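You operate a simulated robot arm through the tools that you are given. There is no shell and no other tool.

You run a simulated two-armed robot. Do the job below in one go: nothing can be reset, and whatever is moved stays where it is left.

Task
Charge the earliest-dated battery from the grey rack to full in slot 1.
Fine: run FULL to the end and switch the dock off after it.
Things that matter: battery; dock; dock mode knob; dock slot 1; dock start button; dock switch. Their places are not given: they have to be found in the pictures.

It is judged by the outcome, as a careful person would: the job done as asked, and still so three seconds after it is handed in. It fails if anything else is knocked over, pushed out of place, dropped, spilled or broken.

Robot
Two 6-joint arms with two-finger grippers on one trunk that stands fixed in place. Base frame: the origin is at the foot of the trunk, x ahead of it, y to its left, z up; the work surface is at about z = 901. Units: mm, degrees, N and s.
The left shoulder is at [30, 178, 1138], the right one opposite. With the tool pointing down near the work surface each hand reaches from about 520 to 820 mm from the base axis, measured 20 degrees to its own side. Payload 2.54 kg a hand.
The tool frame of a hand sits at the grasp point between the pads (the TCP): z along the fingers, y along the line on which they close. The tips reach 30 mm beyond it. The gripper opens to 116 mm. The gripper's body begins 95 mm behind the TCP.
Orientation is that of the tool frame in the base frame, as a unit quaternion [x, y, z, w]. With the fingers straight down and closing along the base's y, the tool's x points along the base's -x, its y along +y and its z along -z.

Tools
- The arms move only by the tool move_arm. It takes "left_series", "right_series" or both (then of equal length, played together; a hand with none holds still); each is a list of rows, each a list of 7 numbers: the shift along the tool's x, y, z in units of 25 mm (1.0 is 25 mm), then the turn, a rotation vector about the tool's x, y, z in units of 5 degrees (1.0 is 5 degrees), then the closure in counts, from 0 (fully open) to 255 (shut). In form: [[tx, ty, tz, wx, wy, wz, claw], ...]. A call has 1 to 20 rows; each row shifts and turns the commanded pose from where the row before left it, along the tool's axes as they then stand. A call with a number of a shift or a turn outside -1 to 1 is refused whole. A row lasts 0.2 s, in which the tool goes at most 50 mm and 8.6 degrees; a call with a longer step from one row to the next is refused whole, and so is a gripper value outside its range. A pose out of reach is approached as far as the arm can. The call stops where the force on the tool passes 40 N (or 10 N more than at its start, if that is more) or the arm is blocked; 0.2 s more then pass. The fingers move at their own pace (about 153 mm/s each) and stop on an object; they squeeze with about 43 N. The grip force told is the motor's: it shows also when the fingers shut on nothing. Time passes only in rows, and 0.2 s behind the last, so rows that do not move let the fingers close. The reply holds the time, the measured pose of the TCP, the force on the tool along the base axes, the opening and the grip force, in the units named above and with some noise, with the torque about the TCP (base axes, N m) and any sound that the robot's microphone picked up, and new pictures: "show" is both (left out), scene, wrist or none (wrist: the cameras of the hands that moved).
- Cameras (640 x 400 px; columns grow to the right, rows downward): "scene" is now at [34.4, -42.8, 1865.9]; the picture's right is [-0.47, -0.88, 0.00], its down [-0.70, 0.38, -0.60] and it looks along [0.53, -0.29, -0.80] (base axes); focal length 363 px, centre (320, 200). "left" rides on the left gripper at [69, 15, -122] in its tool frame; the picture's right is [-0.21, 0.98, 0.00], its down [-0.83, -0.18, -0.53] and it looks along [-0.52, -0.11, 0.85] (tool axes); focal length 251 px, centre (320, 200). "right" rides on the right gripper at [69, -15, -122] in its tool frame; the picture's right is [0.22, 0.98, 0.00], its down [-0.83, 0.18, -0.53] and it looks along [-0.52, 0.12, 0.85] (tool axes); focal length 251 px, centre (320, 200).
- slide_trunk(by): slides the trunk up (or, below 0, down) by that many mm; the arms and the scene camera ride with it, the base frame stays. It gives what a move gives, with no picture.
- aim_head(pan, tilt): turns the head with the scene camera to pan (to the left, within 143 degrees either way) and tilt (down, from -29 to 69), counted from straight ahead of the robot. It gives what a move gives, and a new picture of the scene camera.
- probe_pixels(camera, pixels): for up to 12 pixels [column, row] of the newest picture of that camera ("zoom" is the newest enlarged one), the place [x, y, z] in the base frame of the surface seen there, good to about 3 mm, but the place of the scene camera against the robot may be out by one fixed shift of up to 18 mm in any direction. The clock stands still meanwhile.
- close_up(camera, box): a new picture of the part [left, top, right, bottom] of that camera's present view, enlarged. The clock stands still meanwhile.
- job_done(): hands the job in; it is judged then, once.

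Leave the grippers open and the arms clear of the work at the hand-in unless told otherwise.

The tools are called as name(argument=value, ...) on one line, values as JSON. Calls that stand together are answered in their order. move_arm: Moves the arms, as the interface text tells. Its arguments: {"type":"object","properties":{"left_series":{"type":"array"},"right_series":{"type":"array"},"show":{"type":"string","enum":["both","scene","wrist","none"]}},"required":[]} The other tools are called the same way: slide_trunk (by) slides the trunk up or down; aim_head (pan, tilt) turns the head that bears the scene camera; probe_pixels (camera, pixels) gives the place of the surface under pixels of a picture; close_up (camera, box) takes an enlarged picture of a part of a camera's view; job_done () hands the job in.

At the start:

```text
time_s: 0.0
left_eef_pos: [579.3, -70.7, 1250.2]
left_orientation: [0.0, 1.0, -0.001, -0.001]
left_force: [-0.1, -0.4, 1.1]
left_torque: [-0.01, 0.0, -0.02]
left_gripper_width: 115.8
left_grasp_force: 0.2
right_eef_pos: [352.6, -368.0, 1298.3]
right_orientation: [0.0, 1.0, 0.0, 0.0]
right_force: [0.1, -0.5, -0.3]
right_torque: [-0.03, 0.0, 0.01]
right_gripper_width: 115.8
right_grasp_force: 0.1
trunk travel left (down, up): [-350.0, 190.0]
head pan, tilt: [-28.2, 52.9]
```

scene: 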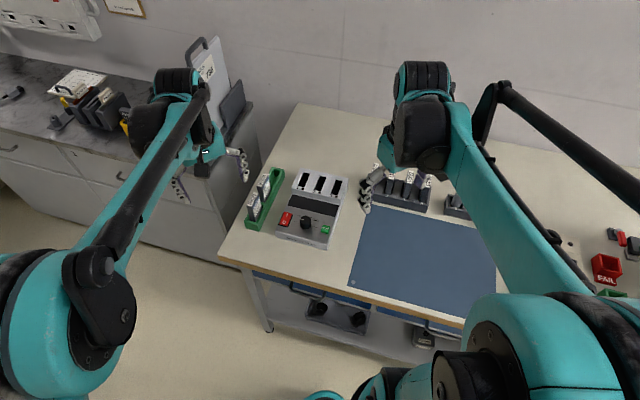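
right: 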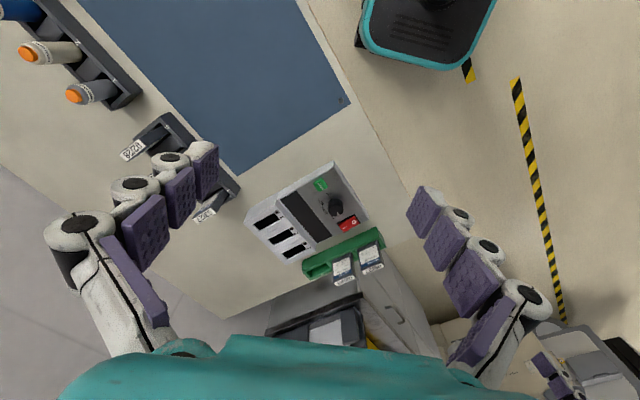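
left: 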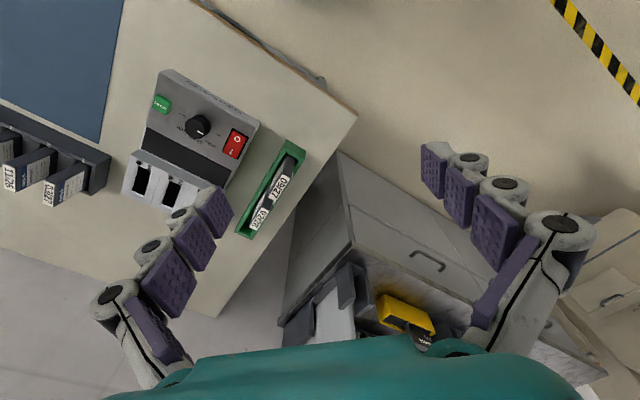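

I see a dock (grey box with three slots, a knob, a red switch and a green button), a green tray with batteries, and a dark grey rack with batteries. I'll take enlarged views to read the labels.

close_up(camera="scene", box=[230, 150, 390, 250])

close_up(camera="scene", box=[340, 140, 500, 240])

close_up(camera="left", box=[0, 60, 320, 260])

close_up(camera="right", box=[0, 0, 400, 280])

```text
4.00 times, centred on (310, 200) of scene
```

zoom: 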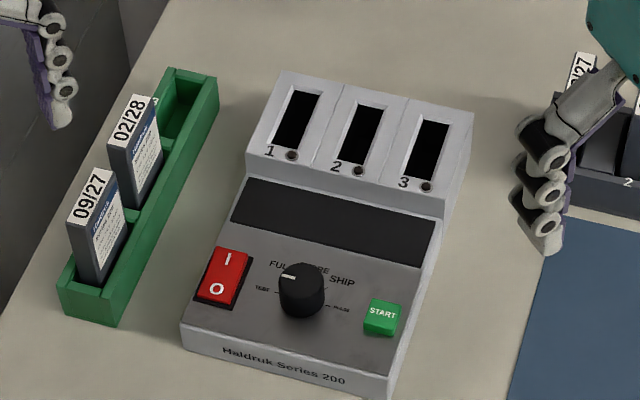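

```text
4.00 times, centred on (420, 190) of scene
```

zoom: 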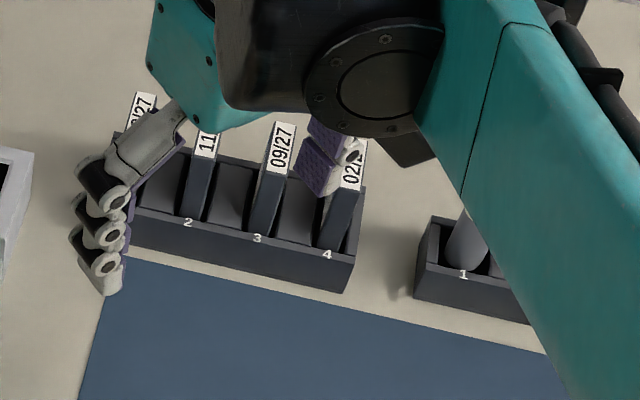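

```text
2.00 times, centred on (160, 160) of left
```

zoom: 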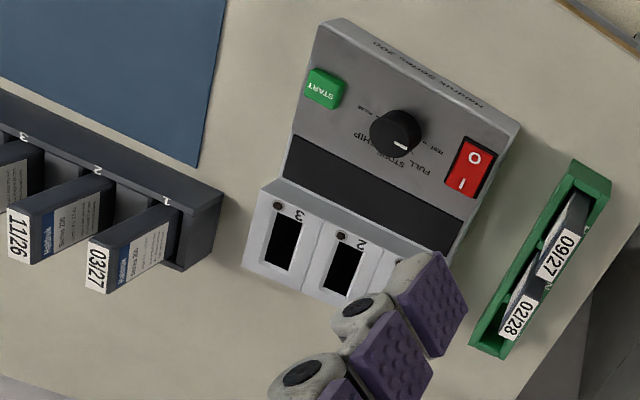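

```text
1.43 times, centred on (200, 140) of right
```

zoom: 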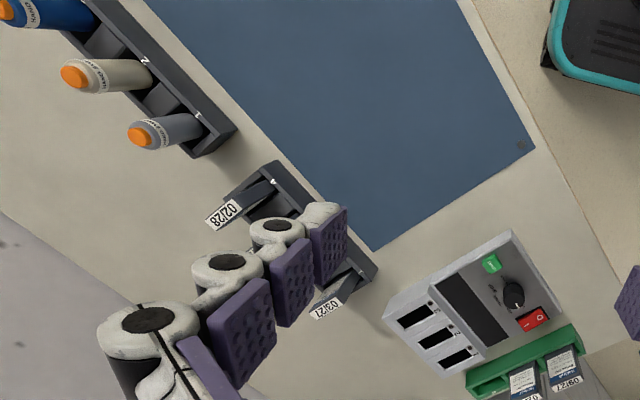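

The grey rack seems to hold 03/27, 11/26, 09/27 and 02/28 in slots 1 to 4, so 11/26 in slot 2 looks earliest. I'll measure key points on the dock and rack, and check the rest of the room.

close_up(camera="scene", box=[264, 160, 360, 220])

probe_pixels(camera="scene", pixels=[[304, 180], [320, 183], [337, 187], [305, 222], [285, 219], [325, 229], [394, 173], [411, 174], [427, 181], [370, 195], [430, 212], [280, 240]])

close_up(camera="left", box=[130, 60, 270, 210])

close_up(camera="scene", box=[0, 0, 240, 150])

```text
6.67 times, centred on (312, 190) of scene
```

zoom: 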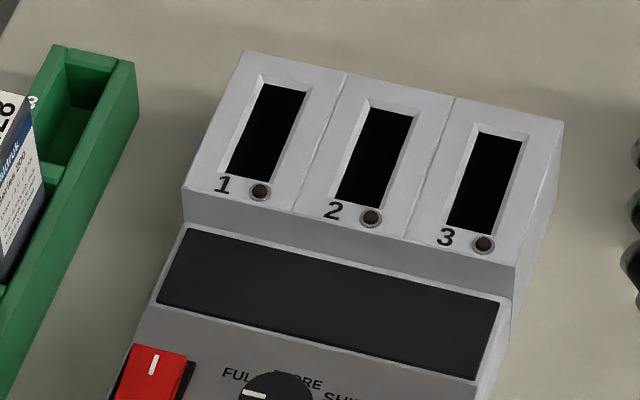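

```text
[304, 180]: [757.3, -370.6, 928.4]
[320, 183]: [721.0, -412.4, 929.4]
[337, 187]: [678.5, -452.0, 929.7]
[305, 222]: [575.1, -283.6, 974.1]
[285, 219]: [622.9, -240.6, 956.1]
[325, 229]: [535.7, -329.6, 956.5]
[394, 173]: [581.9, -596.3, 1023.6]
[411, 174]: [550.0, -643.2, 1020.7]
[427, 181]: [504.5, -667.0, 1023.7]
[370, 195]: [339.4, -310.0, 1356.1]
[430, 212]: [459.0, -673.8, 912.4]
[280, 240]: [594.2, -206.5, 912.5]
```

```text
2.67 times, centred on (200, 135) of left
```

zoom: 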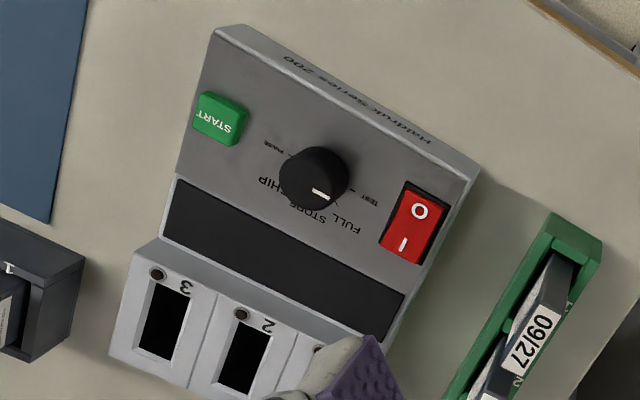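

```text
2.67 times, centred on (120, 75) of scene
```

zoom: 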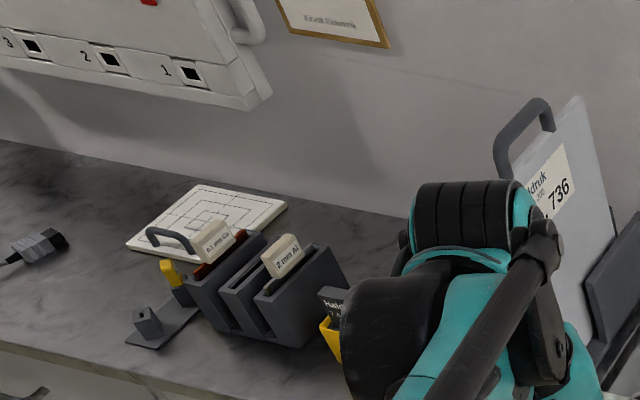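

The left wrist camera sees the dock and part of the rack. I'll use it for places free of the scene camera's fixed offset, and compare them with the scene camera.

probe_pixels(camera="left", pixels=[[142, 182], [172, 195], [200, 127], [161, 104], [239, 139], [232, 152], [10, 178], [50, 193], [110, 165], [160, 72], [255, 120], [125, 200]])

probe_pixels(camera="scene", pixels=[[301, 217], [326, 230], [288, 215], [283, 222], [304, 213], [391, 176], [410, 177], [429, 184], [277, 232], [327, 245], [300, 168], [358, 178]])

```text
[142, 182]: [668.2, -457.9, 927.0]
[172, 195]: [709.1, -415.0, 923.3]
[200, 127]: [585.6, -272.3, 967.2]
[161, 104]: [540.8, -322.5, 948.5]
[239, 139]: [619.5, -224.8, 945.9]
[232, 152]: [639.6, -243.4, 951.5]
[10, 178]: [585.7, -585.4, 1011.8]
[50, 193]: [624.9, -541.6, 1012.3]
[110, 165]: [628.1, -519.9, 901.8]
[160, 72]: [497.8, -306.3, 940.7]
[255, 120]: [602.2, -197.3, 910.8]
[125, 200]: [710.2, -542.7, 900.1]
```

```text
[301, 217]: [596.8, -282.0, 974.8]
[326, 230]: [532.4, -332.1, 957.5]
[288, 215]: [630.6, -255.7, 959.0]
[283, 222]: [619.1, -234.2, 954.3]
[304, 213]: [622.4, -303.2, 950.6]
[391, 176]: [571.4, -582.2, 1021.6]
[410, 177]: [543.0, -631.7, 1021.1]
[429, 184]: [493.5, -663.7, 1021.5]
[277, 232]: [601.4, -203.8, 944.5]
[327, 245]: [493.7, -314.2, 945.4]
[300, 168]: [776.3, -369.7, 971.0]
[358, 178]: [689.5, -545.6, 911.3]
```

The dock sits turned about 45° on the bench. Its slots are near (680–757, -370 to -455), and the 11/26 battery top is near (584, -587, 1012). The right hand will go above the rack and turn 42° so its closing line follows the rack's row, which also gives a good wrist view.

move_arm(right_series=[[-0.75, -0.65, 0.4, 0, 0, 0, 0], [-0.75, -0.65, 0.4, 0, 0, 0, 0], [-0.75, -0.65, 0.4, 0, 0, 0, 0], [-0.75, -0.65, 0.4, 0, 0, 0, 0], [-0.75, -0.65, 0.4, 0, 0, 0, 0], [-0.75, -0.65, 0.4, 0, 0, 0, 0], [-0.75, -0.65, 0.4, 0, 0, 0, 0], [-0.75, -0.65, 0.4, 0, 0, 0, 0], [0, 0, 0, 0, 0, 0.933, 0], [0, 0, 0, 0, 0, 0.933, 0], [0, 0, 0, 0, 0, 0.933, 0], [0, 0, 0, 0, 0, 0.933, 0], [0, 0, 0, 0, 0, 0.933, 0], [0, 0, 0, 0, 0, 0.933, 0], [0, 0, 0, 0, 0, 0.933, 0], [0, 0, 0, 0, 0, 0.933, 0], [0, 0, 0, 0, 0, 0.933, 0]])

```text
time_s: 3.6
left_eef_pos: [578.5, -69.7, 1249.3]
left_orientation: [0.0, 1.0, -0.001, -0.001]
left_force: [-0.3, -0.5, 0.4]
left_torque: [-0.03, -0.01, 0.03]
left_gripper_width: 115.9
left_grasp_force: 0.0
right_eef_pos: [504.0, -496.7, 1219.4]
right_orientation: [0.36, 0.933, 0.001, 0.001]
right_force: [-0.1, -0.2, -1.0]
right_torque: [-0.01, 0.03, 0.0]
right_gripper_width: 116.0
right_grasp_force: 0.1
trunk travel left (down, up): [-350.0, 190.0]
head pan, tilt: [-28.2, 52.9]
```

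scene: 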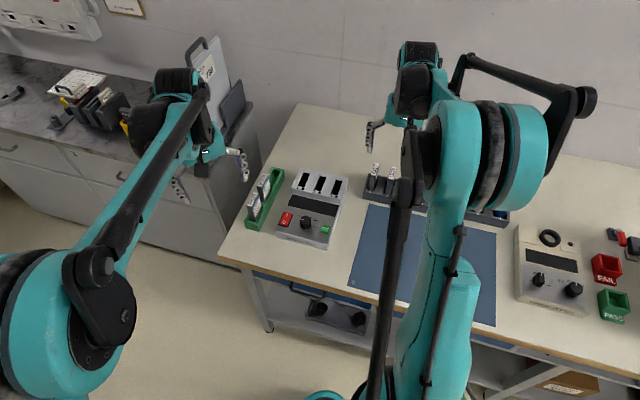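
right: 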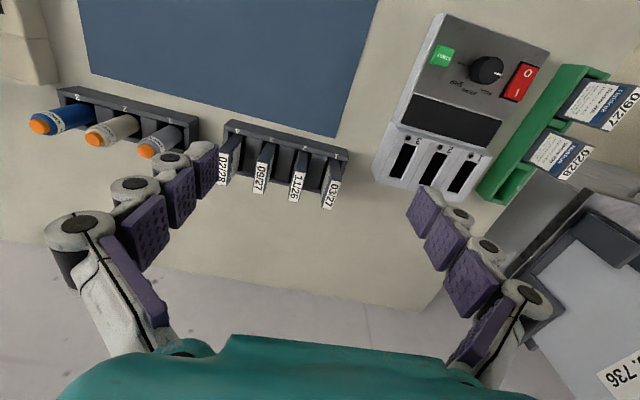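

The right wrist camera now sees the whole rack and the dock. I'll enlarge both.

close_up(camera="right", box=[200, 100, 360, 220])

close_up(camera="right", box=[370, 0, 570, 210])

probe_pixels(camera="right", pixels=[[331, 194], [298, 186], [261, 180], [223, 168], [347, 160], [229, 127], [285, 136], [404, 155], [432, 163], [462, 171], [380, 175], [475, 200]])

probe_pixels(camera="right", pixels=[[416, 136], [442, 143], [472, 152], [487, 66], [487, 73], [443, 55], [527, 74], [519, 89], [407, 105], [493, 128], [436, 20], [545, 50]])

```text
3.33 times, centred on (280, 160) of right
```

zoom: 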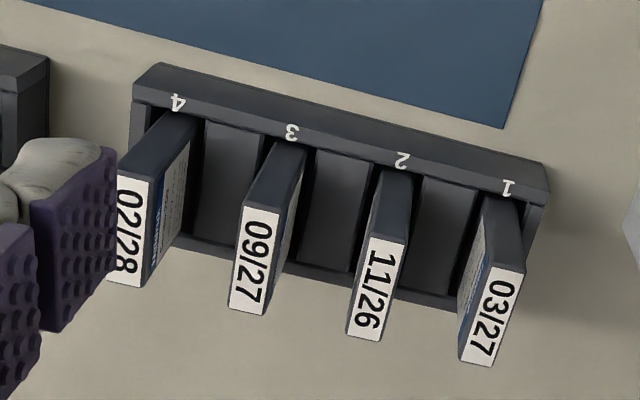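

```text
1.90 times, centred on (470, 105) of right
```

zoom: 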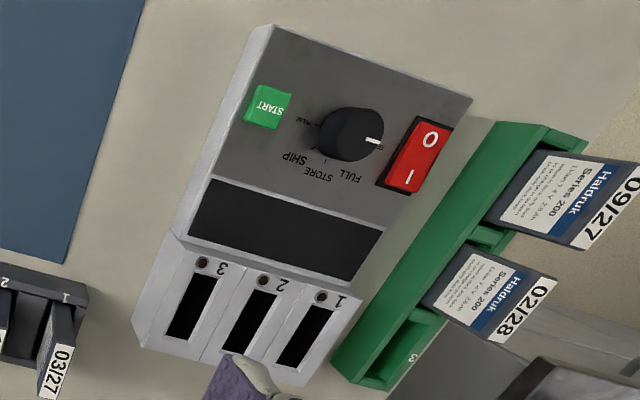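

```text
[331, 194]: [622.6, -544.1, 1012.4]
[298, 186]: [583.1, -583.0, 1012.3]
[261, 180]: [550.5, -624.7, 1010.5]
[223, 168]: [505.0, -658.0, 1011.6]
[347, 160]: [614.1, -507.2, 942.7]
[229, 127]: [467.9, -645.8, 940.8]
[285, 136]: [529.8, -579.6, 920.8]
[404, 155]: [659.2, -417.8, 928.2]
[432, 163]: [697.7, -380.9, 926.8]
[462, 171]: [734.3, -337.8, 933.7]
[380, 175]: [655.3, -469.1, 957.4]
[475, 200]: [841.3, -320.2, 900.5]
```

```text
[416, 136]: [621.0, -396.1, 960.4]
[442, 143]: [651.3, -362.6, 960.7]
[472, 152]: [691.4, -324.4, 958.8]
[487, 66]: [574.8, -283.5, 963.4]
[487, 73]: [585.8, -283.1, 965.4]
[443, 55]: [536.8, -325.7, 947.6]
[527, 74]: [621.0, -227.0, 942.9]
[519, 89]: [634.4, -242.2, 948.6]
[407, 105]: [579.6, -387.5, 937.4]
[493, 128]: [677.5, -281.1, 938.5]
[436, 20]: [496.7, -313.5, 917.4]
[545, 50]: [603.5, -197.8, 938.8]
```

The dates read 02/28, 09/27, 11/26 and 03/27 for slots 4 to 1, so the wanted battery is 11/26 in slot 2. I'll zoom in tighter on it to measure its edges.

close_up(camera="right", box=[270, 135, 350, 205])

```text
5.71 times, centred on (310, 170) of right
```

zoom: 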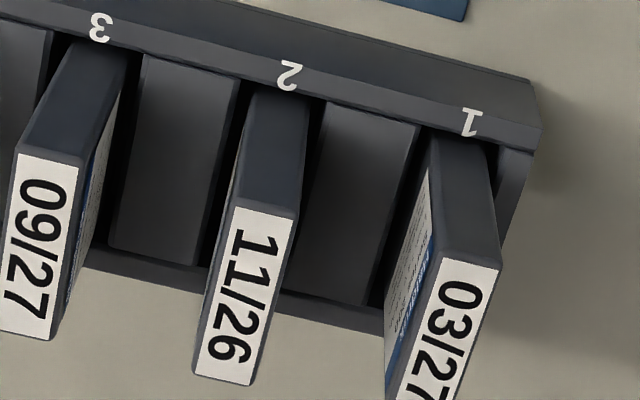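

I'll probe the corners of the 11/26 battery's top label, its front face, and the rack's rim.

probe_pixels(camera="zoom", pixels=[[237, 212], [291, 220], [200, 365], [250, 377], [264, 215], [226, 368], [258, 120], [302, 125], [420, 105], [100, 50], [265, 155], [245, 290]])

probe_pixels(camera="zoom", pixels=[[440, 262], [497, 270], [20, 158], [77, 168], [5, 325], [48, 335], [530, 130], [520, 90], [180, 200], [340, 250], [420, 320], [300, 20]])

```text
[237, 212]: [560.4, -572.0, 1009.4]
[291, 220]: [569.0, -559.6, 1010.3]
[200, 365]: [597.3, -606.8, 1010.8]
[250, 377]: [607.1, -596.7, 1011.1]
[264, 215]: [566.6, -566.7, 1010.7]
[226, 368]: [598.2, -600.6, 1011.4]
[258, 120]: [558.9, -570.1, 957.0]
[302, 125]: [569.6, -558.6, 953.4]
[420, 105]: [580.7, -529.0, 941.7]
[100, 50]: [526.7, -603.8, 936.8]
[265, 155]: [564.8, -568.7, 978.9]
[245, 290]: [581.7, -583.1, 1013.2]
```

```text
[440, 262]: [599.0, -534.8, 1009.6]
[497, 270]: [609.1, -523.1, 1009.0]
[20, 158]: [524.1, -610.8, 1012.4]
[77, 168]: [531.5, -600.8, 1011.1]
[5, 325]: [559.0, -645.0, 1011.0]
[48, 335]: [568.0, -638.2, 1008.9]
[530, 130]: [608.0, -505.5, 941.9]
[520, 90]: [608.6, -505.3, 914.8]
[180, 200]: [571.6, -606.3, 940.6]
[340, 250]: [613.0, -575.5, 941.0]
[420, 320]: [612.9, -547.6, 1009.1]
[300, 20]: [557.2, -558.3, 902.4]
```

The battery top measures about 16 × 51 mm, centred at (583.5, -584, 1011), with its thin direction at about 46°. The rack rim is at z≈941. Before gripping, I'll move the right hand over the dock to measure slot 1 and see the knob and switch up close.

move_arm(right_series=[[0.245, 0.842, 0.276, 0, 0, 0, 0], [0.245, 0.842, 0.276, 0, 0, 0, 0], [0.245, 0.842, 0.276, 0, 0, 0, 0], [0.245, 0.842, 0.276, 0, 0, 0, 0], [0.245, 0.842, 0.276, 0, 0, 0, 0], [0.245, 0.842, 0.276, 0, 0, 0, 0], [0.245, 0.842, 0.276, 0, 0, 0, 0], [0.245, 0.842, 0.276, 0, 0, 0, 0], [0.245, 0.842, 0.276, 0, 0, 0, 0], [0.245, 0.842, 0.276, 0, 0, 0, 0], [0, 0, 0, 0, 0, 0.46, 0]])

```text
time_s: 6.0
left_eef_pos: [578.7, -71.3, 1249.6]
left_orientation: [0.0, 1.0, 0.001, 0.0]
left_force: [0.5, 0.1, 0.5]
left_torque: [0.02, -0.02, 0.02]
left_gripper_width: 116.1
left_grasp_force: 0.0
right_eef_pos: [596.6, -298.3, 1151.0]
right_orientation: [0.377, 0.926, 0.0, 0.0]
right_force: [-1.3, 0.0, 0.8]
right_torque: [0.03, -0.03, -0.02]
right_gripper_width: 116.1
right_grasp_force: 0.2
trunk travel left (down, up): [-350.0, 190.0]
head pan, tilt: [-28.2, 52.9]
```

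scene: 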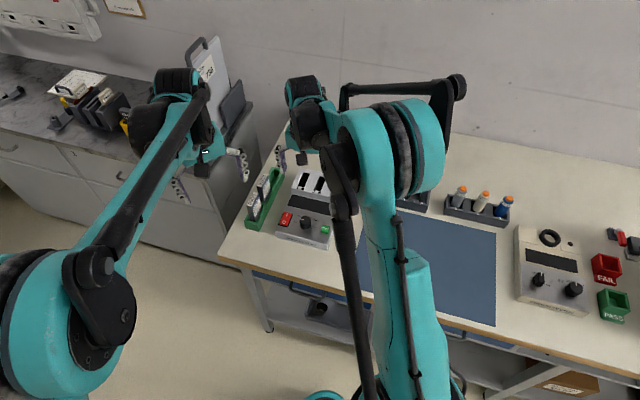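
right: 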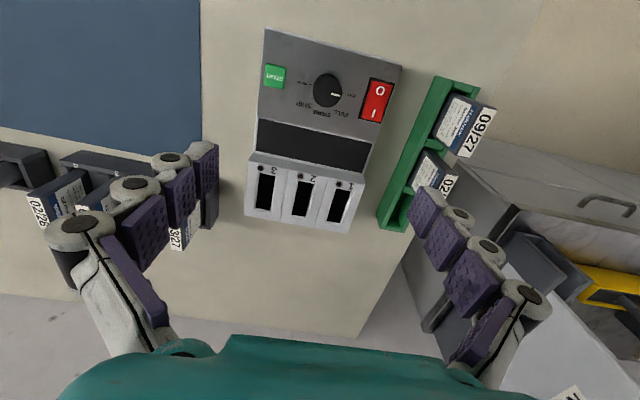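

The dock is now centred in the right wrist picture. I'll zoom in on the slots (around 300,190) and the panel (around 325,90).

close_up(camera="right", box=[240, 145, 370, 240])

probe_pixels(camera="zoom", pixels=[[465, 205], [535, 212], [435, 360], [510, 375], [480, 190], [550, 195], [487, 280], [300, 260], [420, 390], [530, 400], [380, 200], [590, 200]])

close_up(camera="right", box=[255, 50, 405, 150])

```text
4.21 times, centred on (305, 192) of right
```

zoom: 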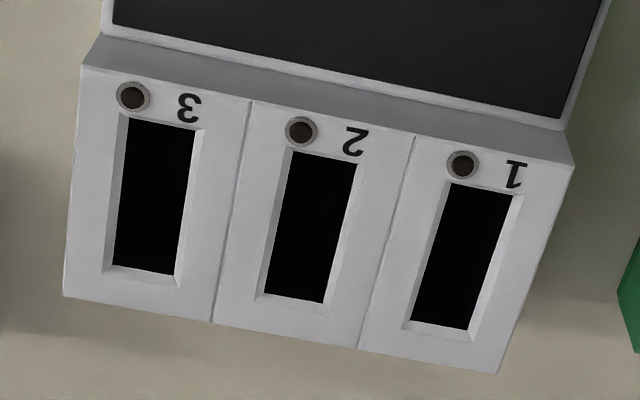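

```text
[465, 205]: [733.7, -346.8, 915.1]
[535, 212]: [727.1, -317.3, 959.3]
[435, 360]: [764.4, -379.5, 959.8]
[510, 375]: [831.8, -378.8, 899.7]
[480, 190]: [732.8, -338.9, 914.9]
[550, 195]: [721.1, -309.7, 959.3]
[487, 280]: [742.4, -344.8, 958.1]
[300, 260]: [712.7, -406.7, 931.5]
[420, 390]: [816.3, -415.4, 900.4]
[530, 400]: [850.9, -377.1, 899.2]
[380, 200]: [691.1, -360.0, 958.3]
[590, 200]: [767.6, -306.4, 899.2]
```

```text
4.00 times, centred on (330, 100) of right
```

zoom: 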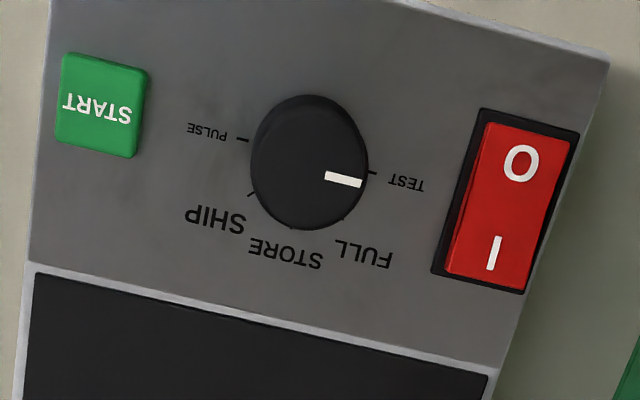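

The knob points to TEST and must go 45° clockwise to FULL. The O end of the switch is pressed, so the dock is off. I'll zoom tightly on slot 1 to measure its rim.

close_up(camera="right", box=[300, 172, 396, 232])

```text
6.67 times, centred on (348, 202) of right
```

zoom: 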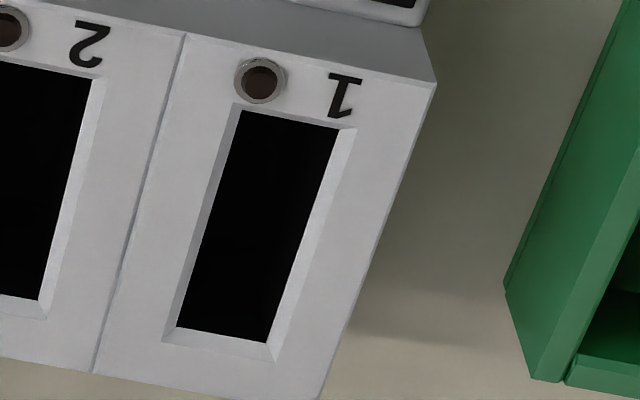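

probe_pixels(camera="zoom", pixels=[[234, 100], [361, 126], [158, 346], [276, 366], [295, 112], [215, 357], [194, 225], [318, 245], [432, 86], [316, 396], [184, 38], [96, 370]])

probe_pixels(camera="zoom", pixels=[[260, 85], [250, 130], [330, 140], [185, 310], [260, 325], [270, 200], [220, 260], [240, 240], [60, 250], [100, 80], [45, 310], [375, 240]])

```text
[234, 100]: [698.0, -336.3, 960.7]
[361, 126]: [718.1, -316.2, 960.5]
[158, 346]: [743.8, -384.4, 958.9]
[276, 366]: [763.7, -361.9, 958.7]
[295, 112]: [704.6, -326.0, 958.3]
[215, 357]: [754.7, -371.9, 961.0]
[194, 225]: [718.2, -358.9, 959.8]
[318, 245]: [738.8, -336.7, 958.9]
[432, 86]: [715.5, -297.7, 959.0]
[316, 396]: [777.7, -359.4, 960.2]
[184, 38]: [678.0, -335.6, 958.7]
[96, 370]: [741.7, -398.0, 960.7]
```

```text
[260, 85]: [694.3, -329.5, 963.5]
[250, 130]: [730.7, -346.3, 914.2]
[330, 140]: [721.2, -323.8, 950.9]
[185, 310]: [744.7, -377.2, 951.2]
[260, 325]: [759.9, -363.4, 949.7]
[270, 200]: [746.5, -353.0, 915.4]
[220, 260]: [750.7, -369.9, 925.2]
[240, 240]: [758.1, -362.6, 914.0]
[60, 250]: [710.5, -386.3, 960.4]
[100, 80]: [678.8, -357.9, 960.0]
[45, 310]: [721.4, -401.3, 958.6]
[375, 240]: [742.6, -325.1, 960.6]
```

Slot 1's rim is centred at about (731, -350) with its top at z≈959.5, floor at ≈914, and long axis at about -45.3°. Next I'll take the right hand back over the 11/26 battery, narrow the fingers to about 44 mm, and check before going down.

move_arm(right_series=[[-0.761, -0.855, 0, 0, 0, 0, 158], [-0.761, -0.855, 0, 0, 0, 0, 158], [-0.761, -0.855, 0, 0, 0, 0, 158], [-0.761, -0.855, 0, 0, 0, 0, 158], [-0.761, -0.855, 0, 0, 0, 0, 158], [-0.761, -0.855, 0, 0, 0, 0, 158], [-0.761, -0.855, 0, 0, 0, 0, 158], [-0.761, -0.855, 0, 0, 0, 0, 158], [-0.761, -0.855, 0, 0, 0, 0, 158], [-0.761, -0.855, 0, 0, 0, 0, 158], [0, 0, 0.5, 0, 0, 0, 158], [0, 0, 0.5, 0, 0, 0, 158], [0, 0, 0, 0, 0, 0, 158]])

```text
time_s: 8.8
left_eef_pos: [578.7, -70.8, 1249.7]
left_orientation: [0.0, 1.0, 0.0, 0.0]
left_force: [-0.4, 0.1, -0.1]
left_torque: [-0.03, 0.0, -0.01]
left_gripper_width: 116.3
left_grasp_force: 0.1
right_eef_pos: [584.4, -583.6, 1124.1]
right_orientation: [0.377, 0.926, 0.0, -0.001]
right_force: [-0.3, -0.3, 0.7]
right_torque: [-0.01, 0.01, 0.04]
right_gripper_width: 44.0
right_grasp_force: 0.1
trunk travel left (down, up): [-350.0, 190.0]
head pan, tilt: [-28.2, 52.9]
```

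scene: 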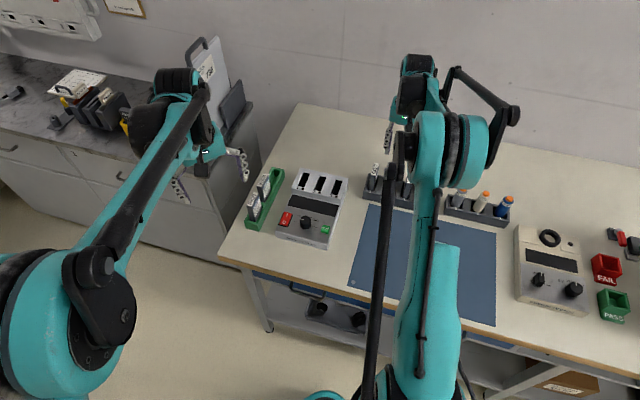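
right: 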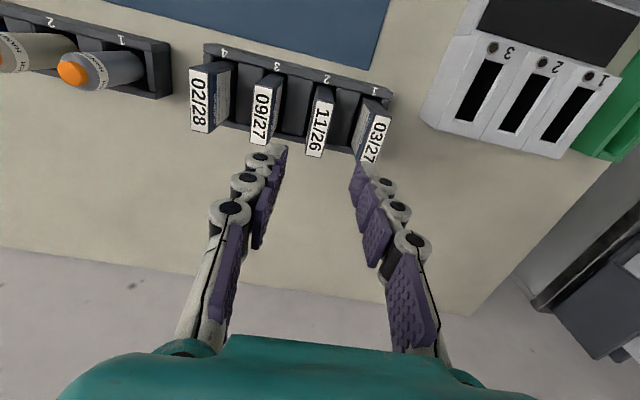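

The gripper is 44 mm wide and the 11/26 battery lies between the finger tips. I'll re-measure its top from this closer view.

close_up(camera="right", box=[272, 70, 400, 170])

```text
4.00 times, centred on (336, 120) of right
```

zoom: 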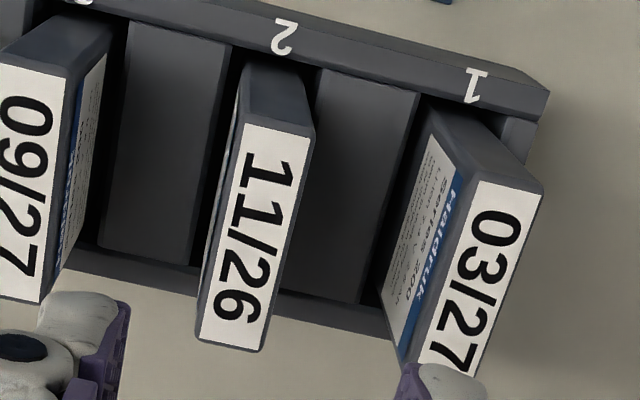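

probe_pixels(camera="zoom", pixels=[[248, 126], [308, 137], [203, 338], [256, 347], [278, 132], [230, 343], [484, 186], [534, 196], [225, 235], [282, 245], [270, 100], [250, 250]])

```text
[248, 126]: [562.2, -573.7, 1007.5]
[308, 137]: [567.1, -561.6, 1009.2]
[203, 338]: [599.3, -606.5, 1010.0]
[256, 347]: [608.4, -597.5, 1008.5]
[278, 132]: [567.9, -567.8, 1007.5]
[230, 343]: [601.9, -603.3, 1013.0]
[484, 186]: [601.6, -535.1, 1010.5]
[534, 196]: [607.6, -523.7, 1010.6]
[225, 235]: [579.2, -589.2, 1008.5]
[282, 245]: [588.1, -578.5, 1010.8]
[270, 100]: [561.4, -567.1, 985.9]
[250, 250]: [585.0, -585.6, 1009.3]
```

The battery is centred under the TCP and aligned within half a degree. I'll go straight down to z≈985 (tips at 955, above the 941 rim), stop short of gripping, and check.

move_arm(right_series=[[0, 0, 0.8, 0, 0, 0, 158], [0, 0, 0.8, 0, 0, 0, 158], [0, 0, 0.8, 0, 0, 0, 158], [0, 0, 0.8, 0, 0, 0, 158], [0, 0, 0.8, 0, 0, 0, 158], [0, 0, 0.6, 0, 0, 0, 158], [0, 0, 0.5, 0, 0, 0, 158], [0, 0, 0.46, 0, 0, 0, 158], [0, 0, 0, 0, 0, 0, 158]])

```text
time_s: 10.8
left_eef_pos: [578.2, -70.2, 1249.6]
left_orientation: [0.0, 1.0, 0.0, 0.0]
left_force: [-0.7, -0.3, 0.0]
left_torque: [0.0, -0.02, 0.02]
left_gripper_width: 115.9
left_grasp_force: 0.1
right_eef_pos: [586.4, -584.8, 985.8]
right_orientation: [0.376, 0.926, 0.0, 0.0]
right_force: [-0.5, -0.8, 0.9]
right_torque: [-0.01, -0.01, -0.01]
right_gripper_width: 43.9
right_grasp_force: 0.0
trunk travel left (down, up): [-350.0, 190.0]
head pan, tilt: [-28.2, 52.9]
```

scene: 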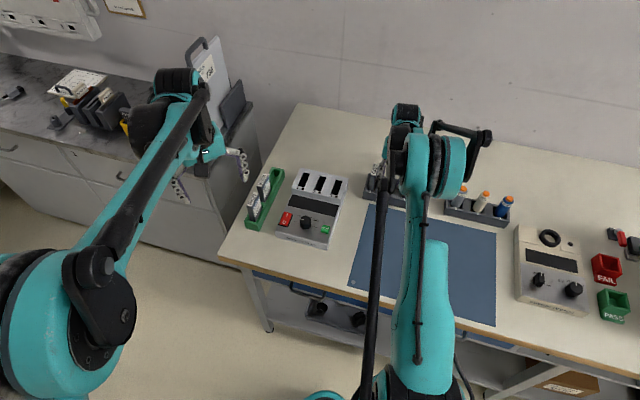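
right: 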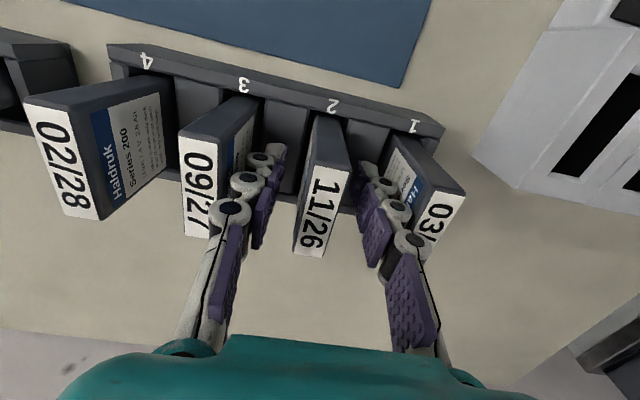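

The fingers straddle the 11/26 battery with no contact force. I'll close the gripper.

move_arm(right_series=[[0, 0, 0, 0, 0, 0, 200], [0, 0, 0, 0, 0, 0, 230], [0, 0, 0, 0, 0, 0, 255], [0, 0, 0, 0, 0, 0, 255], [0, 0, 0, 0, 0, 0, 255]], show="wrist")

```text
time_s: 12.0
left_eef_pos: [579.5, -70.3, 1249.9]
left_orientation: [0.0, 1.0, 0.0, 0.0]
left_force: [-0.2, 0.3, 0.4]
left_torque: [0.06, 0.03, -0.02]
left_gripper_width: 116.1
left_grasp_force: 0.0
right_eef_pos: [586.5, -583.9, 985.5]
right_orientation: [0.376, 0.926, 0.001, 0.0]
right_force: [-0.4, 0.3, 0.8]
right_torque: [0.01, 0.02, 0.03]
right_gripper_width: 17.2
right_grasp_force: 42.8
trunk travel left (down, up): [-350.0, 190.0]
head pan, tilt: [-28.2, 52.9]
```

right: 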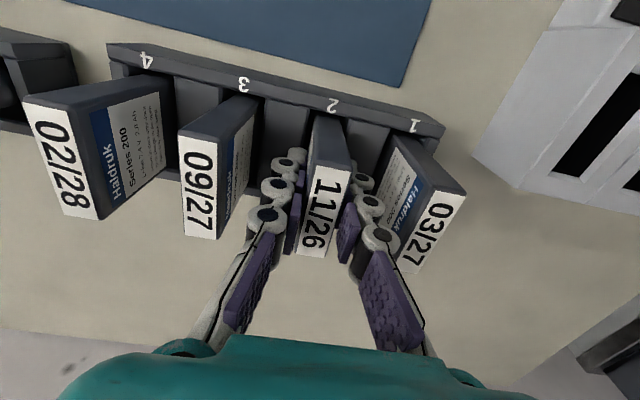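

The battery is held at 17.2 mm wide with 42.8 N. I'll lift it straight up about 150 mm, slowly at first.

move_arm(right_series=[[0, 0, -0.2, 0, 0, 0, 255], [0, 0, -0.3, 0, 0, 0, 255], [0, 0, -0.4, 0, 0, 0, 255], [0, 0, -0.5, 0, 0, 0, 255], [0, 0, -0.6, 0, 0, 0, 255], [0, 0, -0.8, 0, 0, 0, 255], [0, 0, -0.8, 0, 0, 0, 255], [0, 0, -0.8, 0, 0, 0, 255], [0, 0, -0.8, 0, 0, 0, 255], [0, 0, -0.6, 0, 0, 0, 255], [0, 0, -0.2, 0, 0, 0, 255], [0, 0, 0, 0, 0, 0, 255]])

```text
time_s: 14.6
left_eef_pos: [579.6, -71.3, 1248.2]
left_orientation: [0.0, 1.0, 0.0, 0.0]
left_force: [0.3, -0.2, -0.2]
left_torque: [0.04, 0.0, 0.04]
left_gripper_width: 116.0
left_grasp_force: 0.1
right_eef_pos: [585.4, -584.6, 1136.7]
right_orientation: [0.377, 0.926, -0.001, 0.0]
right_force: [-0.3, 0.1, -2.5]
right_torque: [0.02, -0.02, 0.01]
right_gripper_width: 17.0
right_grasp_force: 42.8
trunk travel left (down, up): [-350.0, 190.0]
head pan, tilt: [-28.2, 52.9]
```

scene: 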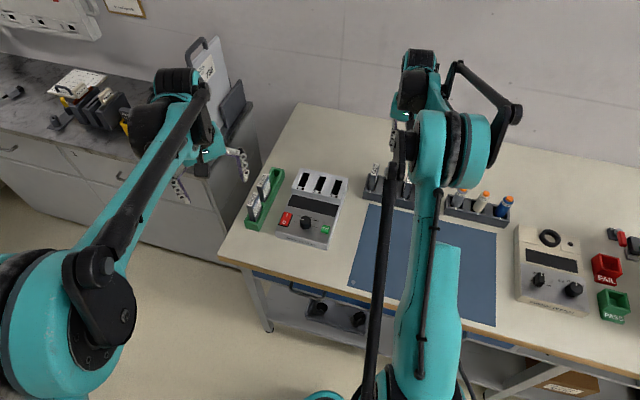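
right: 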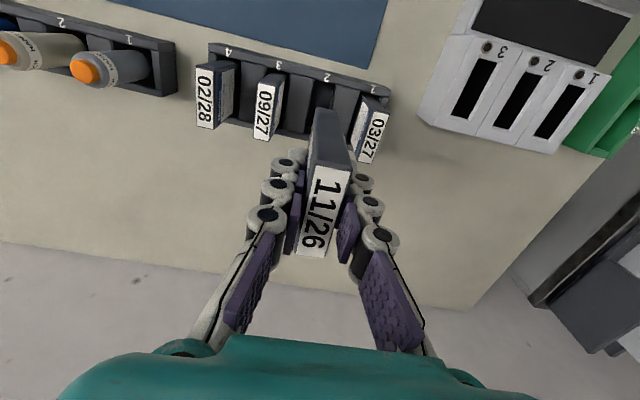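

The battery is out and securely held. I'll zoom on it to see exactly how it sits in the fingers.

close_up(camera="right", box=[256, 95, 400, 265])

probe_pixels(camera="right", pixels=[[314, 168], [350, 171], [297, 250], [332, 254], [330, 170], [324, 210], [318, 115], [335, 112], [322, 95], [330, 100], [300, 120], [345, 105]])

```text
2.35 times, centred on (328, 180) of right
```

zoom: 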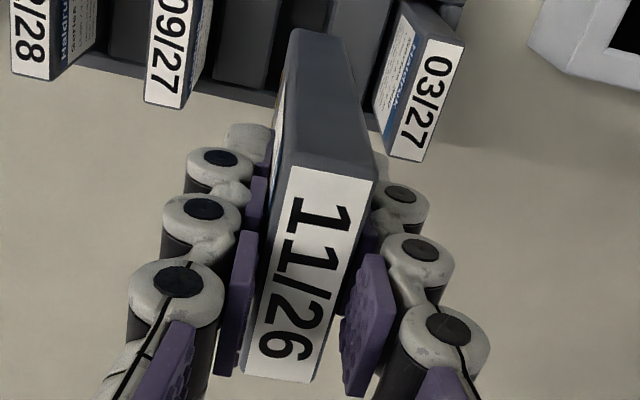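

```text
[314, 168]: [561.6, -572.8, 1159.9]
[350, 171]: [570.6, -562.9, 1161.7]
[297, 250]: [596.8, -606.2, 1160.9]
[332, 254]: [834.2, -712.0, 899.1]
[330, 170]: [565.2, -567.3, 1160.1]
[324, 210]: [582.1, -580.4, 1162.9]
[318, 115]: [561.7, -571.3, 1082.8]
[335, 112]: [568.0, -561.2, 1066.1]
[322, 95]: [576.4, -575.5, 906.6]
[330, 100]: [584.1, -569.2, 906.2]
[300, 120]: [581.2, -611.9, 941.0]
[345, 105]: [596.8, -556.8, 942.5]
```

The battery sits centred in the fingers and square to them, with its bottom about 79 mm below the TCP. I'll carry it at this height to above slot 1, turn the last 1.2°, then re-measure the slot from there.

move_arm(right_series=[[0.172, 0.771, 0, 0, 0, 0, 255], [0.172, 0.771, 0, 0, 0, 0, 255], [0.172, 0.771, 0, 0, 0, 0, 255], [0.172, 0.771, 0, 0, 0, 0, 255], [0.172, 0.771, 0, 0, 0, 0, 255], [0.172, 0.771, 0, 0, 0, 0, 255], [0.172, 0.771, 0, 0, 0, 0, 255], [0.172, 0.771, 0, 0, 0, 0, 255], [0.172, 0.771, 0, 0, 0, 0, 255], [0.172, 0.771, 0, 0, 0, 0, 255], [0.172, 0.771, 0, 0, 0, 0, 255], [0.172, 0.771, 0, 0, 0, 0, 255], [0.172, 0.771, 0, 0, 0, 0, 255], [0.172, 0.771, 0, 0, 0, 0, 255], [0, 0, 0, 0, 0, 0.24, 255], [0, 0, 0, 0, 0, 0, 255]])

```text
time_s: 18.0
left_eef_pos: [578.1, -69.5, 1249.7]
left_orientation: [0.0, 1.0, 0.0, 0.0]
left_force: [0.4, 0.0, 0.0]
left_torque: [0.0, 0.0, 0.02]
left_gripper_width: 116.3
left_grasp_force: 0.1
right_eef_pos: [731.1, -348.8, 1136.0]
right_orientation: [0.386, 0.922, 0.0, 0.0]
right_force: [0.1, 0.1, -2.4]
right_torque: [0.01, 0.0, 0.0]
right_gripper_width: 16.9
right_grasp_force: 42.5
trunk travel left (down, up): [-350.0, 190.0]
head pan, tilt: [-28.2, 52.9]
```

scene: 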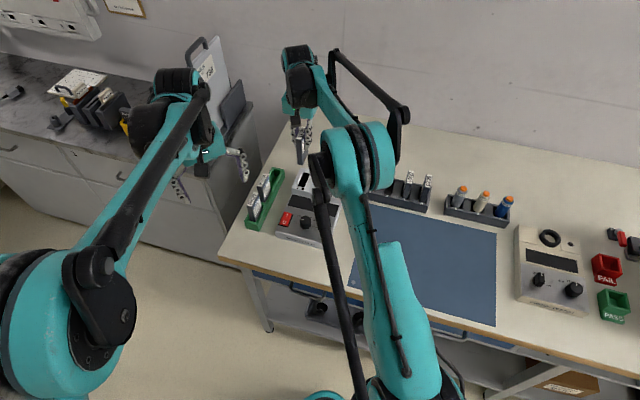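
right: 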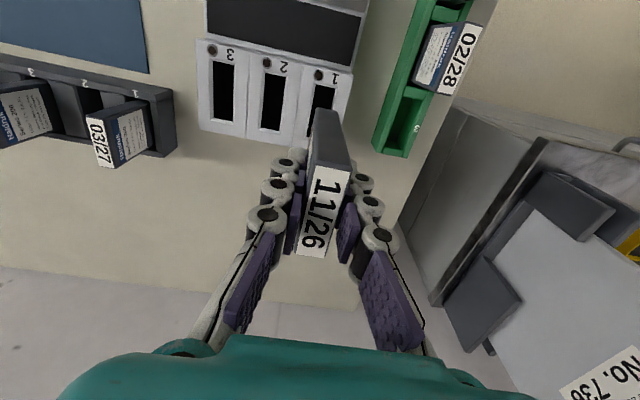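

Slot 1 is partly visible behind the battery at about (322,95). I'll zoom to compute the slot's place relative to the hand.

close_up(camera="right", box=[192, 30, 368, 140])

close_up(camera="right", box=[280, 55, 360, 155])

```text
3.64 times, centred on (280, 85) of right
```

zoom: 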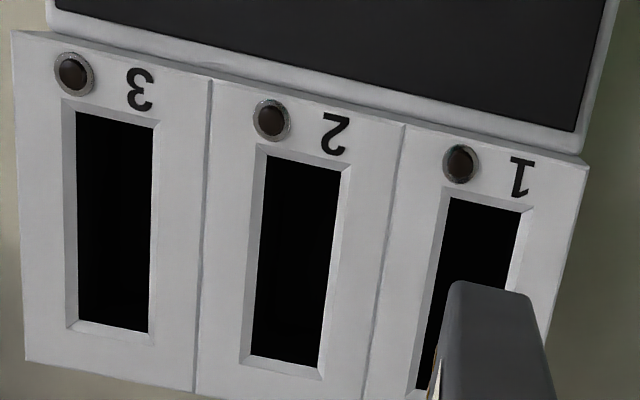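

```text
4.00 times, centred on (320, 105) of right
```

zoom: 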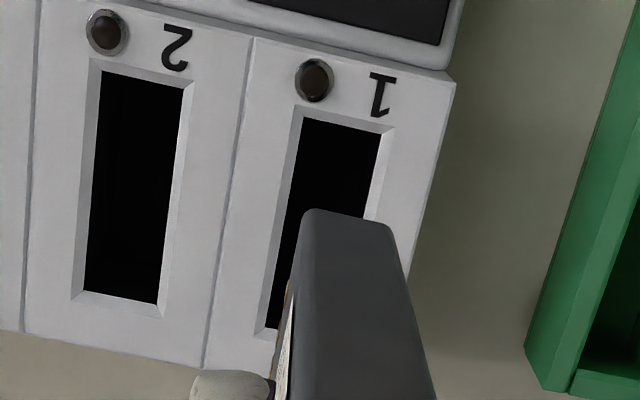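

I'll probe rim points of slots 1 and 2 from this view to cross-check my geometry.

probe_pixels(camera="zoom", pixels=[[295, 102], [399, 125], [252, 345], [347, 114], [276, 220], [400, 170], [87, 55], [198, 80], [67, 301], [165, 322], [142, 68], [116, 311]])

probe_pixels(camera="zoom", pixels=[[251, 40], [206, 365], [452, 85], [415, 260], [300, 52], [350, 62], [250, 200], [240, 110], [225, 280], [420, 150], [76, 180], [180, 200]])

```text
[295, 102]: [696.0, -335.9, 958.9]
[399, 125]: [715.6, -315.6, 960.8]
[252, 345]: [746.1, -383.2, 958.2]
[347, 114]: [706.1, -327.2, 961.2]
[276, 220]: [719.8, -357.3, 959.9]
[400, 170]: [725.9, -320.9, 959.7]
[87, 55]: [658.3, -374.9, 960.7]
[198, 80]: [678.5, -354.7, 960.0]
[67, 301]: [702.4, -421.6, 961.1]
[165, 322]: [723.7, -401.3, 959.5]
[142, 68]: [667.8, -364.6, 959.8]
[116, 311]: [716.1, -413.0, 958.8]
```

```text
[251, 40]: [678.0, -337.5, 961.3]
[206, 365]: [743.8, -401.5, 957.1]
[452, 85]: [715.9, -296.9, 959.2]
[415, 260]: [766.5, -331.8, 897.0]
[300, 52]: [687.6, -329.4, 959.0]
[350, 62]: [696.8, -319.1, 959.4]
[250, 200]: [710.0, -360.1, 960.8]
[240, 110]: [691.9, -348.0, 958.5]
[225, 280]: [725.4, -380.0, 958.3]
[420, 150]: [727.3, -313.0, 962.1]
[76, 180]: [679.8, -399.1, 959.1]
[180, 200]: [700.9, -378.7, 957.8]
```

The probes agree that the battery is within about 1 mm of slot 1's centre and parallel to it. I'll descend to where the battery's bottom is just above the dock top (TCP z≈1046) and look again.

move_arm(right_series=[[0, -0.02, 0.6, 0, 0, 0, 255], [0, 0, 0.6, 0, 0, 0, 255], [0, 0, 0.6, 0, 0, 0, 255], [0, 0, 0.6, 0, 0, 0, 255], [0, 0, 0.5, 0, 0, 0, 255], [0, 0, 0.4, 0, 0, 0, 255], [0, 0, 0.3, 0, 0, 0, 255], [0, 0, 0, 0, 0, 0, 255]])

close_up(camera="right", box=[256, 20, 416, 120])

close_up(camera="left", box=[100, 100, 300, 260])

```text
time_s: 19.8
left_eef_pos: [579.9, -70.5, 1249.6]
left_orientation: [0.0, 1.0, 0.001, 0.0]
left_force: [-0.5, -0.3, 0.0]
left_torque: [0.01, 0.02, -0.01]
left_gripper_width: 116.1
left_grasp_force: 0.1
right_eef_pos: [732.5, -350.3, 1045.6]
right_orientation: [0.387, 0.922, 0.0, 0.0]
right_force: [0.4, 0.7, -1.6]
right_torque: [-0.04, -0.02, -0.03]
right_gripper_width: 17.1
right_grasp_force: 43.1
trunk travel left (down, up): [-350.0, 190.0]
head pan, tilt: [-28.2, 52.9]
```

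scene: 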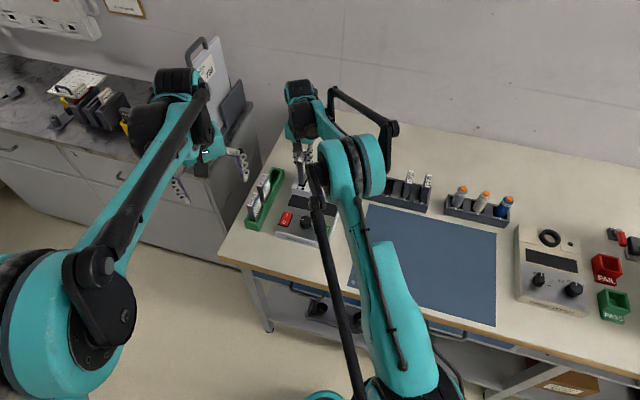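
right: 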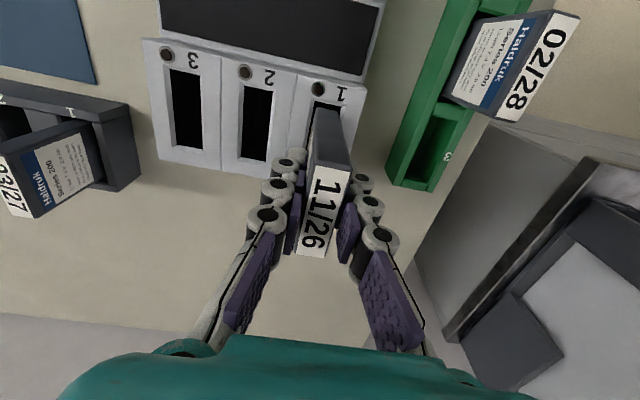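

```text
4.00 times, centred on (336, 70) of right
```

zoom: 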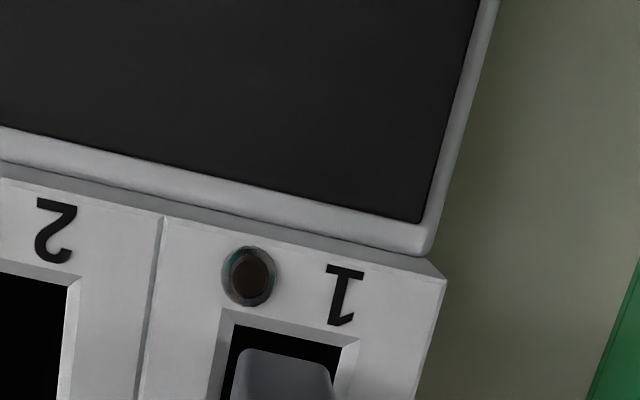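

```text
2.50 times, centred on (200, 180) of left
```

zoom: 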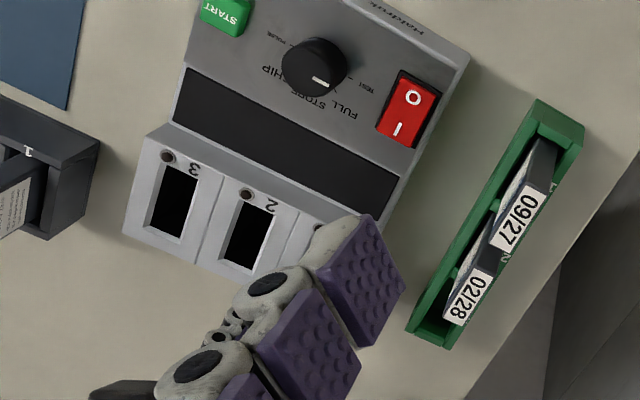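

The battery's bottom edge hovers just above slot 1. I'll zoom in tighter to judge the gaps on each side.

close_up(camera="right", box=[296, 85, 360, 135])

```text
8.00 times, centred on (328, 110) of right
```

zoom: 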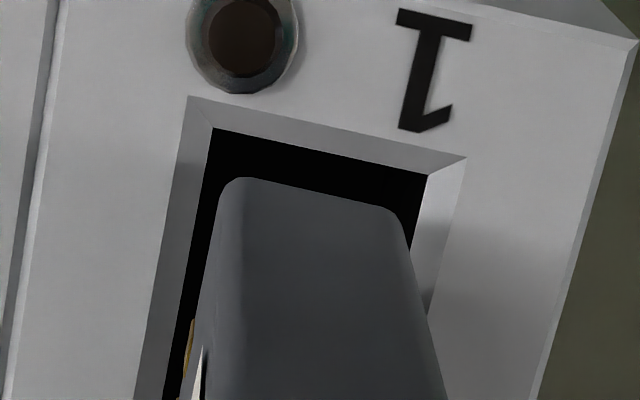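

The left gap is about 2.2 mm, the right about 1.0 mm and the front about 2 mm. I'll shift 0.6 mm left, nudge the angle 0.5°, and begin inserting slowly while watching the force.

move_arm(right_series=[[0.016, -0.026, 0, 0, 0, 0.1, 255], [0, 0, 0, 0, 0, 0, 255], [0, 0, 0.16, 0, 0, 0, 255], [0, 0, 0.16, 0, 0, 0, 255], [0, 0, 0.16, 0, 0, 0, 255], [0, 0, 0, 0, 0, 0, 255]], show="wrist")

close_up(camera="right", box=[296, 75, 360, 125])

```text
time_s: 21.2
left_eef_pos: [579.4, -70.3, 1250.4]
left_orientation: [0.0, 1.0, 0.0, 0.0]
left_force: [0.3, -0.2, 0.6]
left_torque: [-0.02, 0.01, 0.07]
left_gripper_width: 116.1
left_grasp_force: 0.1
right_eef_pos: [730.2, -349.9, 1032.9]
right_orientation: [0.39, 0.921, 0.0, 0.0]
right_force: [-1.2, -0.8, -2.0]
right_torque: [-0.01, 0.02, 0.01]
right_gripper_width: 16.9
right_grasp_force: 42.7
trunk travel left (down, up): [-350.0, 190.0]
head pan, tilt: [-28.2, 52.9]
```

right: 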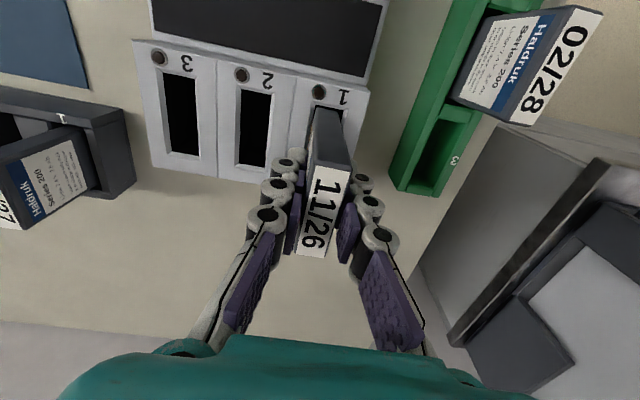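

```text
8.00 times, centred on (328, 100) of right
```

zoom: 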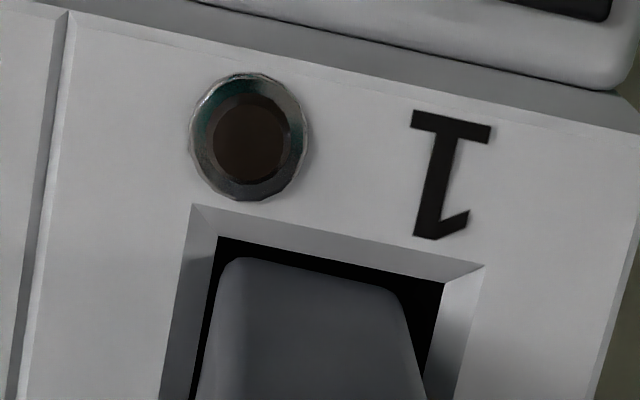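

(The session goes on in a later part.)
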